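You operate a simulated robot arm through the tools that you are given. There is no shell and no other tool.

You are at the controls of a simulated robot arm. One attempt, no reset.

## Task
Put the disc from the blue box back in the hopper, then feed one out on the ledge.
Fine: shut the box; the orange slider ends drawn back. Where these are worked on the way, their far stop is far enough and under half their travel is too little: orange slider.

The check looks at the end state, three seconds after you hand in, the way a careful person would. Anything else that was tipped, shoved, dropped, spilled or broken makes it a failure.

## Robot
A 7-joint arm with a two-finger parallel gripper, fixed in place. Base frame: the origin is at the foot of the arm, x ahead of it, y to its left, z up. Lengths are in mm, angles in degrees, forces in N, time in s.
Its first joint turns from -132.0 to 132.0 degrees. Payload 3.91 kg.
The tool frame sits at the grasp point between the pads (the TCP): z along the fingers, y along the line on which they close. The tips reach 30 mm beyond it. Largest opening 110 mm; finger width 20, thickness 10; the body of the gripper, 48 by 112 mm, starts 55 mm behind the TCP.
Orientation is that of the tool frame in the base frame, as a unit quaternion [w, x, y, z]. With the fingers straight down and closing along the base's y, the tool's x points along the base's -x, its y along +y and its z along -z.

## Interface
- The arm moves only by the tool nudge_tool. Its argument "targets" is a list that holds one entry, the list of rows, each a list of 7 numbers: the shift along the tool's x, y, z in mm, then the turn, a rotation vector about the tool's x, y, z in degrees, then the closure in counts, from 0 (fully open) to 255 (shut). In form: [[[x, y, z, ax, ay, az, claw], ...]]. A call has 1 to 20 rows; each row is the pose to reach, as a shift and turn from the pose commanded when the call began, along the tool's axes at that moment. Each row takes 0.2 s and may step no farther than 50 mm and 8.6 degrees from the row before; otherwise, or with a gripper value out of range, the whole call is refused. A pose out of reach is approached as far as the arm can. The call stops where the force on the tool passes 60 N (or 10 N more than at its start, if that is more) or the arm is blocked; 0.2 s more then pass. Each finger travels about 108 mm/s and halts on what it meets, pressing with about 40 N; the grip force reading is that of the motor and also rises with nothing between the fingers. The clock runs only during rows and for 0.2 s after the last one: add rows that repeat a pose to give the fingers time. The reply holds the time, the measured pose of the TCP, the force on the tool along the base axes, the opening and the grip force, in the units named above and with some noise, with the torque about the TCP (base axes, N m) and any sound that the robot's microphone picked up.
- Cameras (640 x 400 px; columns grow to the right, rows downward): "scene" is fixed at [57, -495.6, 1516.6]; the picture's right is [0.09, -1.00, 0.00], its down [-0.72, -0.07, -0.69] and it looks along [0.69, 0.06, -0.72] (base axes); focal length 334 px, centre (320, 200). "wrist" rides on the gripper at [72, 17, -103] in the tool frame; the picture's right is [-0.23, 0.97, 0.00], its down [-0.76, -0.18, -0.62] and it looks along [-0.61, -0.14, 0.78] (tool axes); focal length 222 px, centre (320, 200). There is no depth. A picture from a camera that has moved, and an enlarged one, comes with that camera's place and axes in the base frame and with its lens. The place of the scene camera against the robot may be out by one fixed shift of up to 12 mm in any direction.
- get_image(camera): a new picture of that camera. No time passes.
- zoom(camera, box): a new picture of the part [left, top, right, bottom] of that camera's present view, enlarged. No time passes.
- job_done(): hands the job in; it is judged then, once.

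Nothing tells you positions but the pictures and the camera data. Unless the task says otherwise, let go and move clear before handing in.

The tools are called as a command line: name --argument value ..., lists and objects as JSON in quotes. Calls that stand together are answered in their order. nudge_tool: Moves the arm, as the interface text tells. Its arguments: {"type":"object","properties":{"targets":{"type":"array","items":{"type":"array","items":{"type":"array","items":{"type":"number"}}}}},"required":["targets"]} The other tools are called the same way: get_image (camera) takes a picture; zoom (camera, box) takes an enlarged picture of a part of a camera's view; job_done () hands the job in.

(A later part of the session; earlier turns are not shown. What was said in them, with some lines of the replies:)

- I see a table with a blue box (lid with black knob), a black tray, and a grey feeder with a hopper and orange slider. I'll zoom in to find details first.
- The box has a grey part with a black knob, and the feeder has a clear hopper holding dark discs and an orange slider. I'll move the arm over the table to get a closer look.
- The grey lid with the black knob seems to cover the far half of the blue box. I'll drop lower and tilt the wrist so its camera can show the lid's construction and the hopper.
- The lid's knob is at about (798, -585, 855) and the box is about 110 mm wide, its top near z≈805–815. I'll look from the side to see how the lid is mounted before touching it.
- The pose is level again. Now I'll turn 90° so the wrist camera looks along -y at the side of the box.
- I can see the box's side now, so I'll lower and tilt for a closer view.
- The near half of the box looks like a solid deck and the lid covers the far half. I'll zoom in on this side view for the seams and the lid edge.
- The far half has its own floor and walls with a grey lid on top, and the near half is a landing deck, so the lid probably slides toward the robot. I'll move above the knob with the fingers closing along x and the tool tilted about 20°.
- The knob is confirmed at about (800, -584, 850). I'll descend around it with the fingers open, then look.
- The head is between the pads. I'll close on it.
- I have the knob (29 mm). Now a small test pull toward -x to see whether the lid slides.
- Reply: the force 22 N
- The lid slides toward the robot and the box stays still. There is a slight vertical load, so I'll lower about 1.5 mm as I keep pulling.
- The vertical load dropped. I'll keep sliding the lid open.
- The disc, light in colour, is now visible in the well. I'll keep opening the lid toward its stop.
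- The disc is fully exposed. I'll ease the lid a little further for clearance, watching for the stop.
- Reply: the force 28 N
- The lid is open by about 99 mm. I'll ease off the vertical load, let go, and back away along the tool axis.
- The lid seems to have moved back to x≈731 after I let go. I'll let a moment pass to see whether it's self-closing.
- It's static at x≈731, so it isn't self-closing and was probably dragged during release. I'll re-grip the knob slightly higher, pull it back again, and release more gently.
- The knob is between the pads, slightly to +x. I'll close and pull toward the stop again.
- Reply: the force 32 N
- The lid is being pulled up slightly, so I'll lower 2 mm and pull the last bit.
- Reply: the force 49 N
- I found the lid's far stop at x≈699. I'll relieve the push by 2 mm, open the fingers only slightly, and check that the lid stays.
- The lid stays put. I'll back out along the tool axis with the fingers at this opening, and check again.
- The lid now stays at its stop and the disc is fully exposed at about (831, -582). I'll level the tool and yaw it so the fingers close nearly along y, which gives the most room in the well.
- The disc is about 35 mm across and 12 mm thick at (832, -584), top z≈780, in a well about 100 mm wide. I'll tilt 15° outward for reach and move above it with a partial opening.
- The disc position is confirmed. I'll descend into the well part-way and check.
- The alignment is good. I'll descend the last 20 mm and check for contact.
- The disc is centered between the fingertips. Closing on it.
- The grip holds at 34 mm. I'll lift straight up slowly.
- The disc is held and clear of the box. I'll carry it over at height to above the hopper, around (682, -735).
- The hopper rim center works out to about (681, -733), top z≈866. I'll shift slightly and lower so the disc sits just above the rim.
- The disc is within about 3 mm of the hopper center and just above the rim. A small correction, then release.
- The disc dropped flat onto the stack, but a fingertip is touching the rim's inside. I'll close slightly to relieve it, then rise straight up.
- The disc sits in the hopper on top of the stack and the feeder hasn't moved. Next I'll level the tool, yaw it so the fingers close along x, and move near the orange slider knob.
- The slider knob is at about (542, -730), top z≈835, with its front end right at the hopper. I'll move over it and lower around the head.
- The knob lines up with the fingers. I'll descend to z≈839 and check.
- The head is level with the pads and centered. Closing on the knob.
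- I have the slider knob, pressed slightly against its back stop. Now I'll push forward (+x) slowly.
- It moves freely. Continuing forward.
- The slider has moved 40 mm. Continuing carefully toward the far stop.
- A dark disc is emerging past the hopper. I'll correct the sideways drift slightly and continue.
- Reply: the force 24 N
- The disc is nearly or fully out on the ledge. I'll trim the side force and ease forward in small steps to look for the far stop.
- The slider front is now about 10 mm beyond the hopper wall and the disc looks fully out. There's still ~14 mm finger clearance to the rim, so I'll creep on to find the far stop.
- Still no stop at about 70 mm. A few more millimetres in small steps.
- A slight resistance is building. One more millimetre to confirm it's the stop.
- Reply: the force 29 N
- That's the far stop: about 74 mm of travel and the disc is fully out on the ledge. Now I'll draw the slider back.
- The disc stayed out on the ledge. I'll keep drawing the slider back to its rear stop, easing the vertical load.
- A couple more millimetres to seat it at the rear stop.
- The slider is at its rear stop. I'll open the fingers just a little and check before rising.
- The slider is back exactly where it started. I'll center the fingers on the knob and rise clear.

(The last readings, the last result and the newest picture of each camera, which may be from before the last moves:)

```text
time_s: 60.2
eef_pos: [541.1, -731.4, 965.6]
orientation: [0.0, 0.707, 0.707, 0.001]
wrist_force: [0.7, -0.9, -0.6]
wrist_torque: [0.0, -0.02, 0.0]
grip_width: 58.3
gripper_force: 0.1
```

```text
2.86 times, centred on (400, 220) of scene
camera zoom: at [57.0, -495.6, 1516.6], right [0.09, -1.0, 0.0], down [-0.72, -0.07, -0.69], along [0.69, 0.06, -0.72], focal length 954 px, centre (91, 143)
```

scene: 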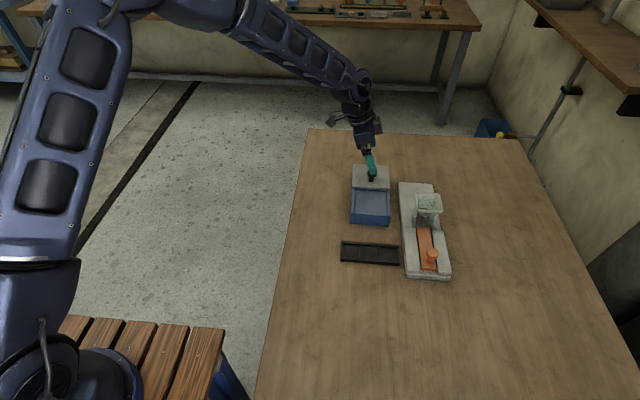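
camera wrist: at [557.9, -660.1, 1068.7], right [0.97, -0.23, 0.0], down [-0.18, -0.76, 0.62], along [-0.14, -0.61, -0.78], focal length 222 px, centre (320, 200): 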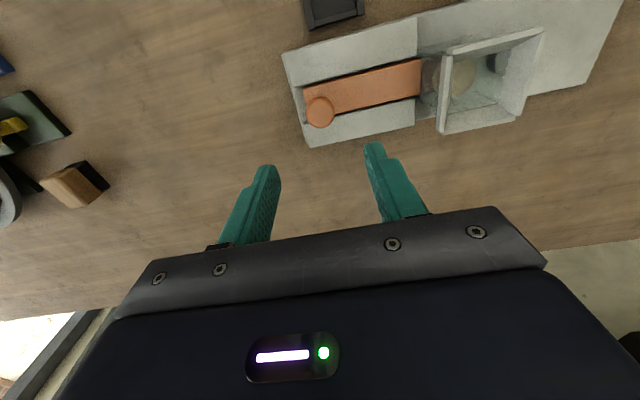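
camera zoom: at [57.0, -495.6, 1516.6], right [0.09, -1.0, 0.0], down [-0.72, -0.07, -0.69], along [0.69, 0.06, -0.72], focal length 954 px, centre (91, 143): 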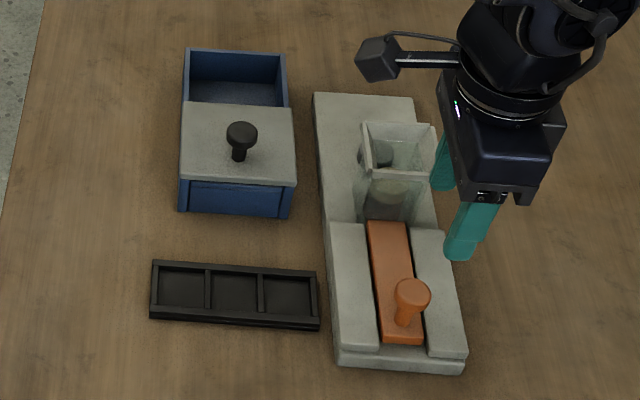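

The feeder is unmoved, the slider is back, and the fed disc is on the ledge behind the hopper. Next I'll return to the box lid knob (x≈701) to close the box.

nudge_tool --targets '[[[26, 23, 1, 0, -3, 0, 80], [52, 46, 3, 0, -6, 0, 60], [78, 69, 4, 0, -9, 0, 60], [104, 92, 6, 0, -12, 0, 60], [130, 115, 7, 0, -15, 0, 60], [156, 138, 9, 0, -18, 0, 60], [181, 160, 10, 0, -20, 0, 60], [181, 160, 10, 0, -20, 0, 60]]]'

get_image --camera "wrist"

zoom --camera "wrist" --box '[260, 80, 460, 230]'

```text
time_s: 62.0
eef_pos: [699.0, -547.9, 960.1]
orientation: [0.123, 0.696, 0.696, -0.123]
wrist_force: [-0.4, 0.4, 0.2]
wrist_torque: [0.03, -0.01, -0.01]
grip_width: 84.3
gripper_force: 0.1
```

```text
taken
camera wrist: at [715.6, -446.3, 1032.6], right [0.97, -0.21, 0.08], down [-0.18, -0.5, 0.85], along [-0.14, -0.84, -0.53], focal length 222 px, centre (320, 200)
```

wrist: 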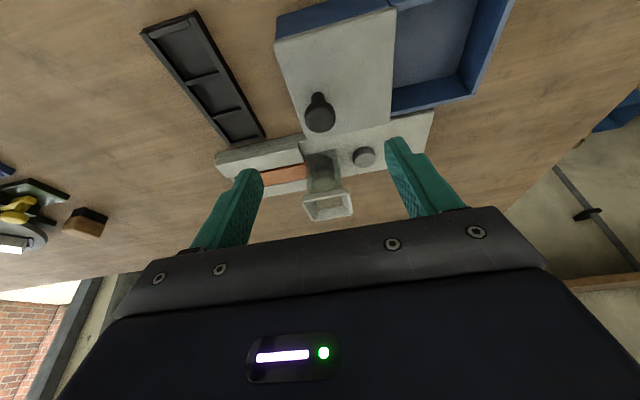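

```text
2.67 times, centred on (360, 155) of wrist
camera zoom: at [715.6, -446.3, 1032.6], right [0.97, -0.21, 0.08], down [-0.18, -0.5, 0.85], along [-0.14, -0.84, -0.53], focal length 592 px, centre (213, 320)
```

zoom: 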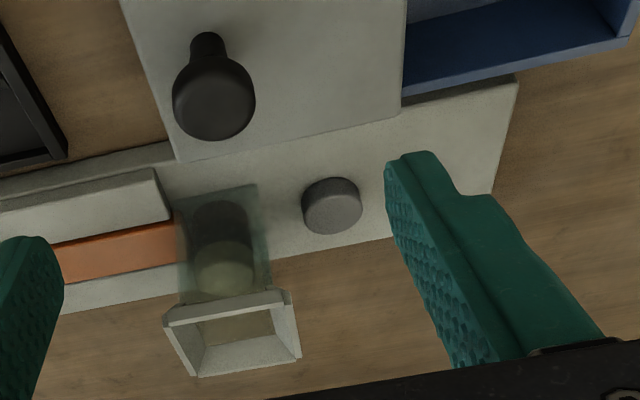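

A grey disc lies on the ledge and the light disc sits in the hopper. Now I'll descend to the lid knob at about (701, -584).

nudge_tool --targets '[[[0, 2.5, 30, 0, 0, 0, 60], [0.7, 2.5, 65, 0, 0, 0, 60], [1, 2.5, 95, 0, 0, 0, 60], [1.3, 2.5, 109, 0, 0, 0, 60], [1.3, 2.5, 109, 0, 0, 0, 60]]]'

get_image --camera "wrist"

```text
time_s: 63.2
eef_pos: [704.1, -586.0, 853.1]
orientation: [0.124, 0.697, 0.696, -0.122]
wrist_force: [0.3, 1.7, 7.5]
wrist_torque: [0.06, -0.33, 0.11]
grip_width: 84.6
gripper_force: 0.0
```

```text
taken
camera wrist: at [720.3, -483.4, 926.0], right [0.97, -0.21, 0.08], down [-0.18, -0.5, 0.85], along [-0.14, -0.84, -0.53], focal length 222 px, centre (320, 200)
```

wrist: 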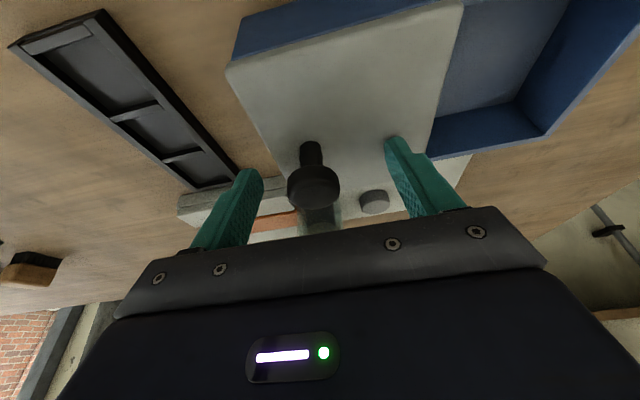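

A fingertip is lightly touching the lid, so I'll raise 4 mm before gripping.

nudge_tool --targets '[[[-1.4, -2, -4.2, 0, 0, 0, 60], [-1.4, -2, -4.2, 0, 0, 0, 60]]]'

nudge_tool --targets '[[[0, 0, 0, 0, 0, 0, 150], [0, 0, 0, 0, 0, 0, 200], [0, 0, 0, 0, 0, 0, 220], [0, 0, 0, 0, 0, 0, 220]]]'

get_image --camera "wrist"

```text
time_s: 63.8
eef_pos: [702.3, -585.9, 859.6]
orientation: [0.123, 0.697, 0.696, -0.123]
wrist_force: [-0.4, -0.3, -0.6]
wrist_torque: [0.0, 0.02, 0.01]
grip_width: 84.4
gripper_force: 0.0
```

```text
time_s: 64.8
eef_pos: [700.8, -586.8, 859.9]
orientation: [0.123, 0.696, 0.697, -0.122]
wrist_force: [-0.1, 0.6, -0.8]
wrist_torque: [-0.02, 0.05, -0.01]
grip_width: 29.0
gripper_force: 44.3
```

```text
taken
camera wrist: at [717.9, -483.4, 931.3], right [0.97, -0.21, 0.08], down [-0.18, -0.5, 0.85], along [-0.14, -0.84, -0.53], focal length 222 px, centre (320, 200)
```

wrist: 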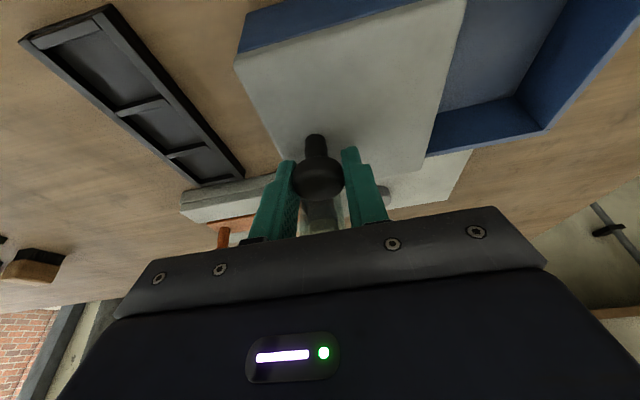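

The lid knob is gripped cleanly with no side load. Now I'll slide the lid shut toward +x.

nudge_tool --targets '[[[0, 4, 0, 0, 0, 0, 220], [0, 10, 0, 0, 0, 0, 220], [0, 16, 0, 0, 0, 0, 220], [0, 22, 0, 0, 0, 0, 220], [0, 28, 0, 0, 0, 0, 220]]]'

```text
time_s: 66.0
eef_pos: [730.0, -585.8, 859.6]
orientation: [0.123, 0.696, 0.697, -0.122]
wrist_force: [0.9, -3.3, 2.8]
wrist_torque: [0.2, -0.02, 0.05]
grip_width: 29.1
gripper_force: 45.6
```

nudge_tool --targets '[[[0, 6, 0, 0, 0, 0, 220], [0, 12, 0, 0, 0, 0, 220], [0, 18, 0, 0, 0, 0, 220], [0, 24, 0, 0, 0, 0, 220], [0, 30, 0, 0, 0, 0, 220], [0, 36, 0, 0, 0, 0, 220]]]'

get_image --camera "wrist"

```text
time_s: 67.4
eef_pos: [764.6, -586.0, 858.8]
orientation: [0.122, 0.696, 0.697, -0.123]
wrist_force: [0.2, 1.9, -11.5]
wrist_torque: [-0.44, -0.06, 0.03]
grip_width: 29.3
gripper_force: 45.0
```

```text
taken
camera wrist: at [781.5, -483.4, 931.5], right [0.97, -0.21, 0.08], down [-0.18, -0.5, 0.85], along [-0.14, -0.84, -0.53], focal length 222 px, centre (320, 200)
```

wrist: 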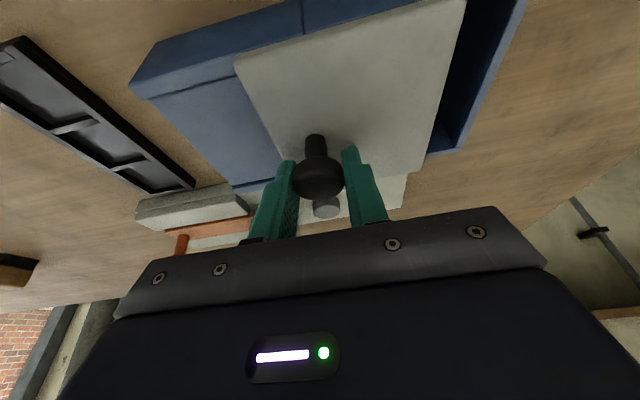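

Moving well. I'll lower half a millimetre and continue toward closed.

nudge_tool --targets '[[[0.2, 6, 0.6, 0, 0, 0, 220], [0.2, 12, 0.6, 0, 0, 0, 220], [0.2, 18, 0.6, 0, 0, 0, 220], [0.2, 24, 0.6, 0, 0, 0, 220], [0.2, 29, 0.6, 0, 0, 0, 220]]]'

get_image --camera "wrist"

```text
time_s: 68.6
eef_pos: [794.6, -586.5, 857.3]
orientation: [0.123, 0.696, 0.696, -0.122]
wrist_force: [0.3, 2.3, 3.5]
wrist_torque: [0.47, -0.02, 0.09]
grip_width: 29.2
gripper_force: 45.3
```

```text
taken
camera wrist: at [810.2, -483.3, 931.3], right [0.97, -0.21, 0.08], down [-0.18, -0.5, 0.85], along [-0.14, -0.84, -0.53], focal length 222 px, centre (320, 200)
```

wrist: 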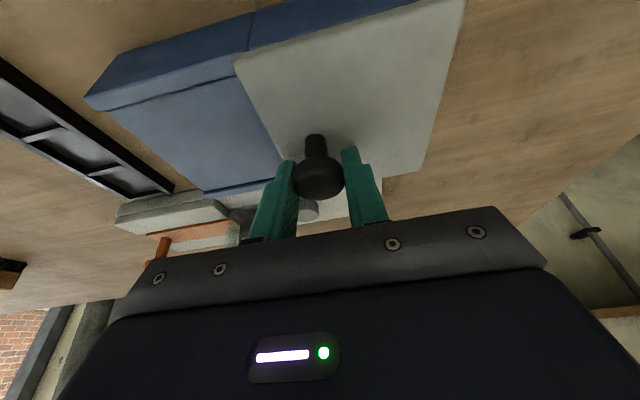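

Almost shut. I'll feel for the closed stop in small steps.

nudge_tool --targets '[[[0, 2, 0, 0, 0, 0, 220], [0, 4, 0, 0, 0, 0, 220], [0, 6, 0, 0, 0, 0, 220]]]'

```text
time_s: 69.4
eef_pos: [798.1, -585.6, 858.9]
orientation: [0.124, 0.696, 0.697, -0.123]
wrist_force: [0.1, -3.1, 9.1]
wrist_torque: [-0.13, -0.05, -0.01]
grip_width: 29.3
gripper_force: 44.9
```

nudge_tool --targets '[[[0, 1, 0, 0, 0, 0, 220], [0, 2, 0, 0, 0, 0, 220], [0, 3, 0, 0, 0, 0, 220]]]'

get_image --camera "wrist"

```text
time_s: 70.2
eef_pos: [801.2, -586.2, 859.1]
orientation: [0.122, 0.696, 0.696, -0.123]
wrist_force: [-13.3, -1.2, 16.7]
wrist_torque: [-0.09, 0.15, 0.04]
grip_width: 28.9
gripper_force: 45.0
```

```text
taken
camera wrist: at [816.8, -483.3, 931.3], right [0.97, -0.21, 0.08], down [-0.18, -0.5, 0.85], along [-0.14, -0.84, -0.53], focal length 222 px, centre (320, 200)
```

wrist: 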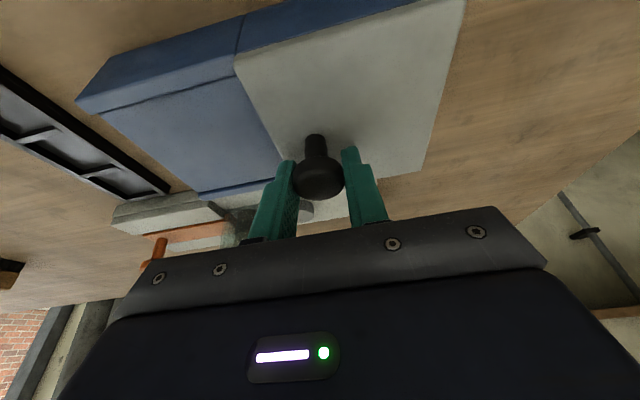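

That's the closed stop. I'll relax the push, open slightly, and back out along the tool axis.

nudge_tool --targets '[[[-0.3, -0.6, -0.8, 0, 0, 0, 220], [-0.3, -0.6, -0.8, 0, 0, 0, 180], [-0.3, -0.6, -0.8, 0, 0, 0, 160], [-0.3, -0.6, -0.8, 0, 0, 0, 160]]]'

zoom --camera "wrist" --box '[220, 90, 420, 240]'

```text
time_s: 71.2
eef_pos: [801.4, -585.3, 859.5]
orientation: [0.123, 0.696, 0.696, -0.123]
wrist_force: [-0.9, -0.2, 0.8]
wrist_torque: [0.0, -0.02, 0.01]
grip_width: 40.9
gripper_force: 0.0
```

```text
2.67 times, centred on (320, 165) of wrist
camera zoom: at [817.6, -483.1, 931.6], right [0.97, -0.21, 0.08], down [-0.18, -0.5, 0.85], along [-0.14, -0.84, -0.53], focal length 592 px, centre (320, 293)
```

zoom: 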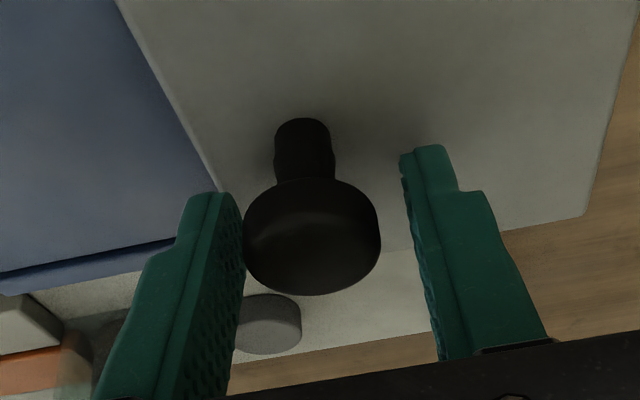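

The fingers are free. I'll center them on the knob and retreat.

nudge_tool --targets '[[[0, -3.5, 0, 0, 0, 0, 160], [0, -3.5, -12, 0, 0, 0, 160], [0, -3.5, -35, 0, 0, 0, 160], [0, -3.5, -70, 0, 0, 0, 160], [0, -3.5, -110, 0, 0, 0, 130], [0, -3.5, -150, 0, 0, 0, 100]]]'

get_image --camera "wrist"

zoom --camera "scene" --box '[330, 150, 470, 290]'

```text
time_s: 72.6
eef_pos: [801.0, -535.6, 999.0]
orientation: [0.123, 0.696, 0.697, -0.122]
wrist_force: [0.1, 0.8, -0.9]
wrist_torque: [-0.01, 0.03, 0.02]
grip_width: 66.7
gripper_force: 0.1
```

```text
taken
camera wrist: at [817.2, -432.1, 1072.4], right [0.97, -0.21, 0.08], down [-0.18, -0.5, 0.85], along [-0.14, -0.84, -0.53], focal length 222 px, centre (320, 200)
```

wrist: 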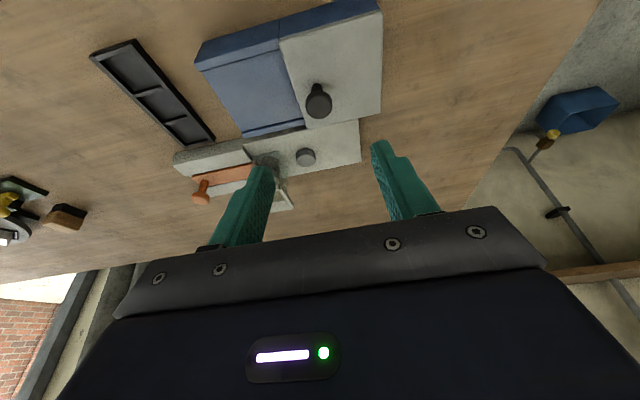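

```text
2.86 times, centred on (400, 220) of scene
camera zoom: at [57.0, -495.6, 1516.6], right [0.09, -1.0, 0.0], down [-0.72, -0.07, -0.69], along [0.69, 0.06, -0.72], focal length 954 px, centre (91, 143)
```

zoom: 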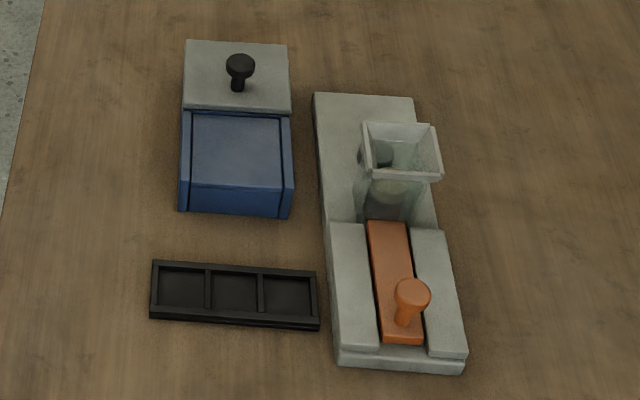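

The lid is shut exactly as at the start and the slider is back. I'll do a final close check of the hopper and ledge, then move the arm clear.

zoom --camera "wrist" --box '[170, 80, 390, 220]'

zoom --camera "scene" --box '[395, 175, 455, 235]'

nudge_tool --targets '[[[30, 0, -20, 0, 5, 0, 60], [60, 0, -40, 0, 10, 0, 40], [90, 0, -60, 0, 15, 0, 40], [120, 0, -80, 0, 20, 0, 40]]]'

get_image --camera "scene"

get_image --camera "wrist"

```text
2.86 times, centred on (280, 150) of wrist
camera zoom: at [817.2, -432.1, 1072.4], right [0.97, -0.21, 0.08], down [-0.18, -0.5, 0.85], along [-0.14, -0.84, -0.53], focal length 635 px, centre (434, 343)
```

zoom: 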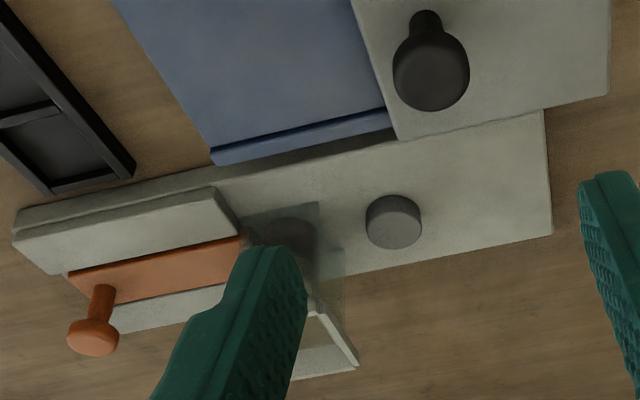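

```text
6.67 times, centred on (425, 205) of scene
camera zoom: at [57.0, -495.6, 1516.6], right [0.09, -1.0, 0.0], down [-0.72, -0.07, -0.69], along [0.69, 0.06, -0.72], focal length 2226 px, centre (-380, 167)
```

zoom: 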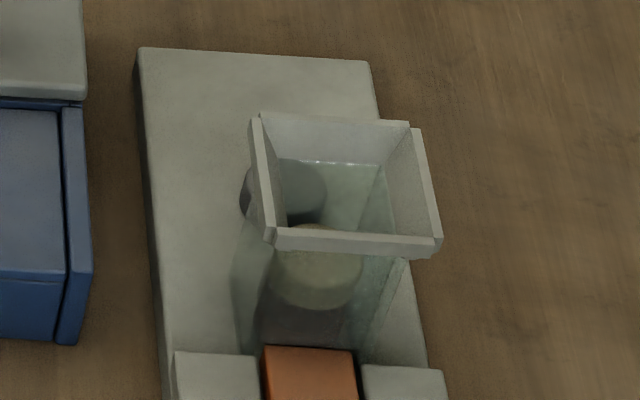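

```text
time_s: 73.6
eef_pos: [799.7, -390.3, 1035.8]
orientation: [0.0, 0.707, 0.707, 0.001]
wrist_force: [-0.2, -0.3, 0.8]
wrist_torque: [0.03, 0.04, -0.04]
grip_width: 92.5
gripper_force: 0.1
```

```text
taken
```

scene: 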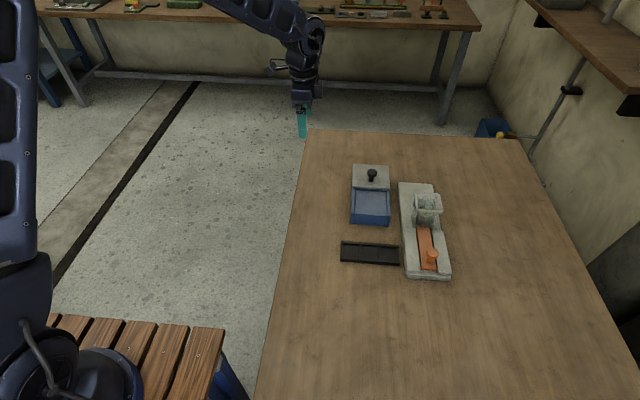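

```text
taken
camera wrist: at [816.1, -319.0, 1138.9], right [0.97, -0.23, 0.0], down [-0.18, -0.76, 0.62], along [-0.14, -0.61, -0.78], focal length 222 px, centre (320, 200)
```

wrist: 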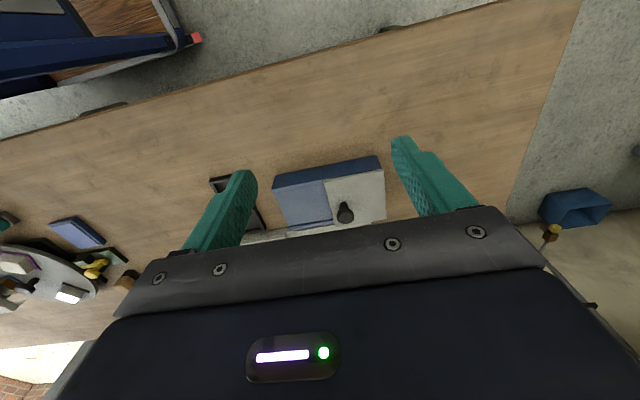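

The light disc is in the hopper, one grey disc is out on the ledge, and the slider is drawn back. The box is shut, nothing else has moved, and the arm is clear. Handing in.

job_done

```text
The job is handed in.
```

I put the disc from the blue box back in the hopper and fed one disc out onto the ledge. I've handed the job in; no verdict came back.

- **Disc:** the light-coloured disc from the box now lies flat on top of the stack in the hopper. While letting it go, one fingertip pressed briefly against the inside of the hopper rim (about 12 N). The feeder looked unmoved afterwards.
- **Feed:** I pushed the orange slider about 74 mm to its far stop, which put one grey disc fully out on the ledge. I then drew the slider back to its rear stop, where it started.
- **Box:** the lid slides. On my first release it slid back about 30 mm, so I pulled it open again and let go more gently. After taking the disc out I closed it to its stop, and it looks the same as at the start.
- **Surroundings:** the black tray and everything else on the table looked unchanged in the last pictures. The gripper is open and clear of the table objects.
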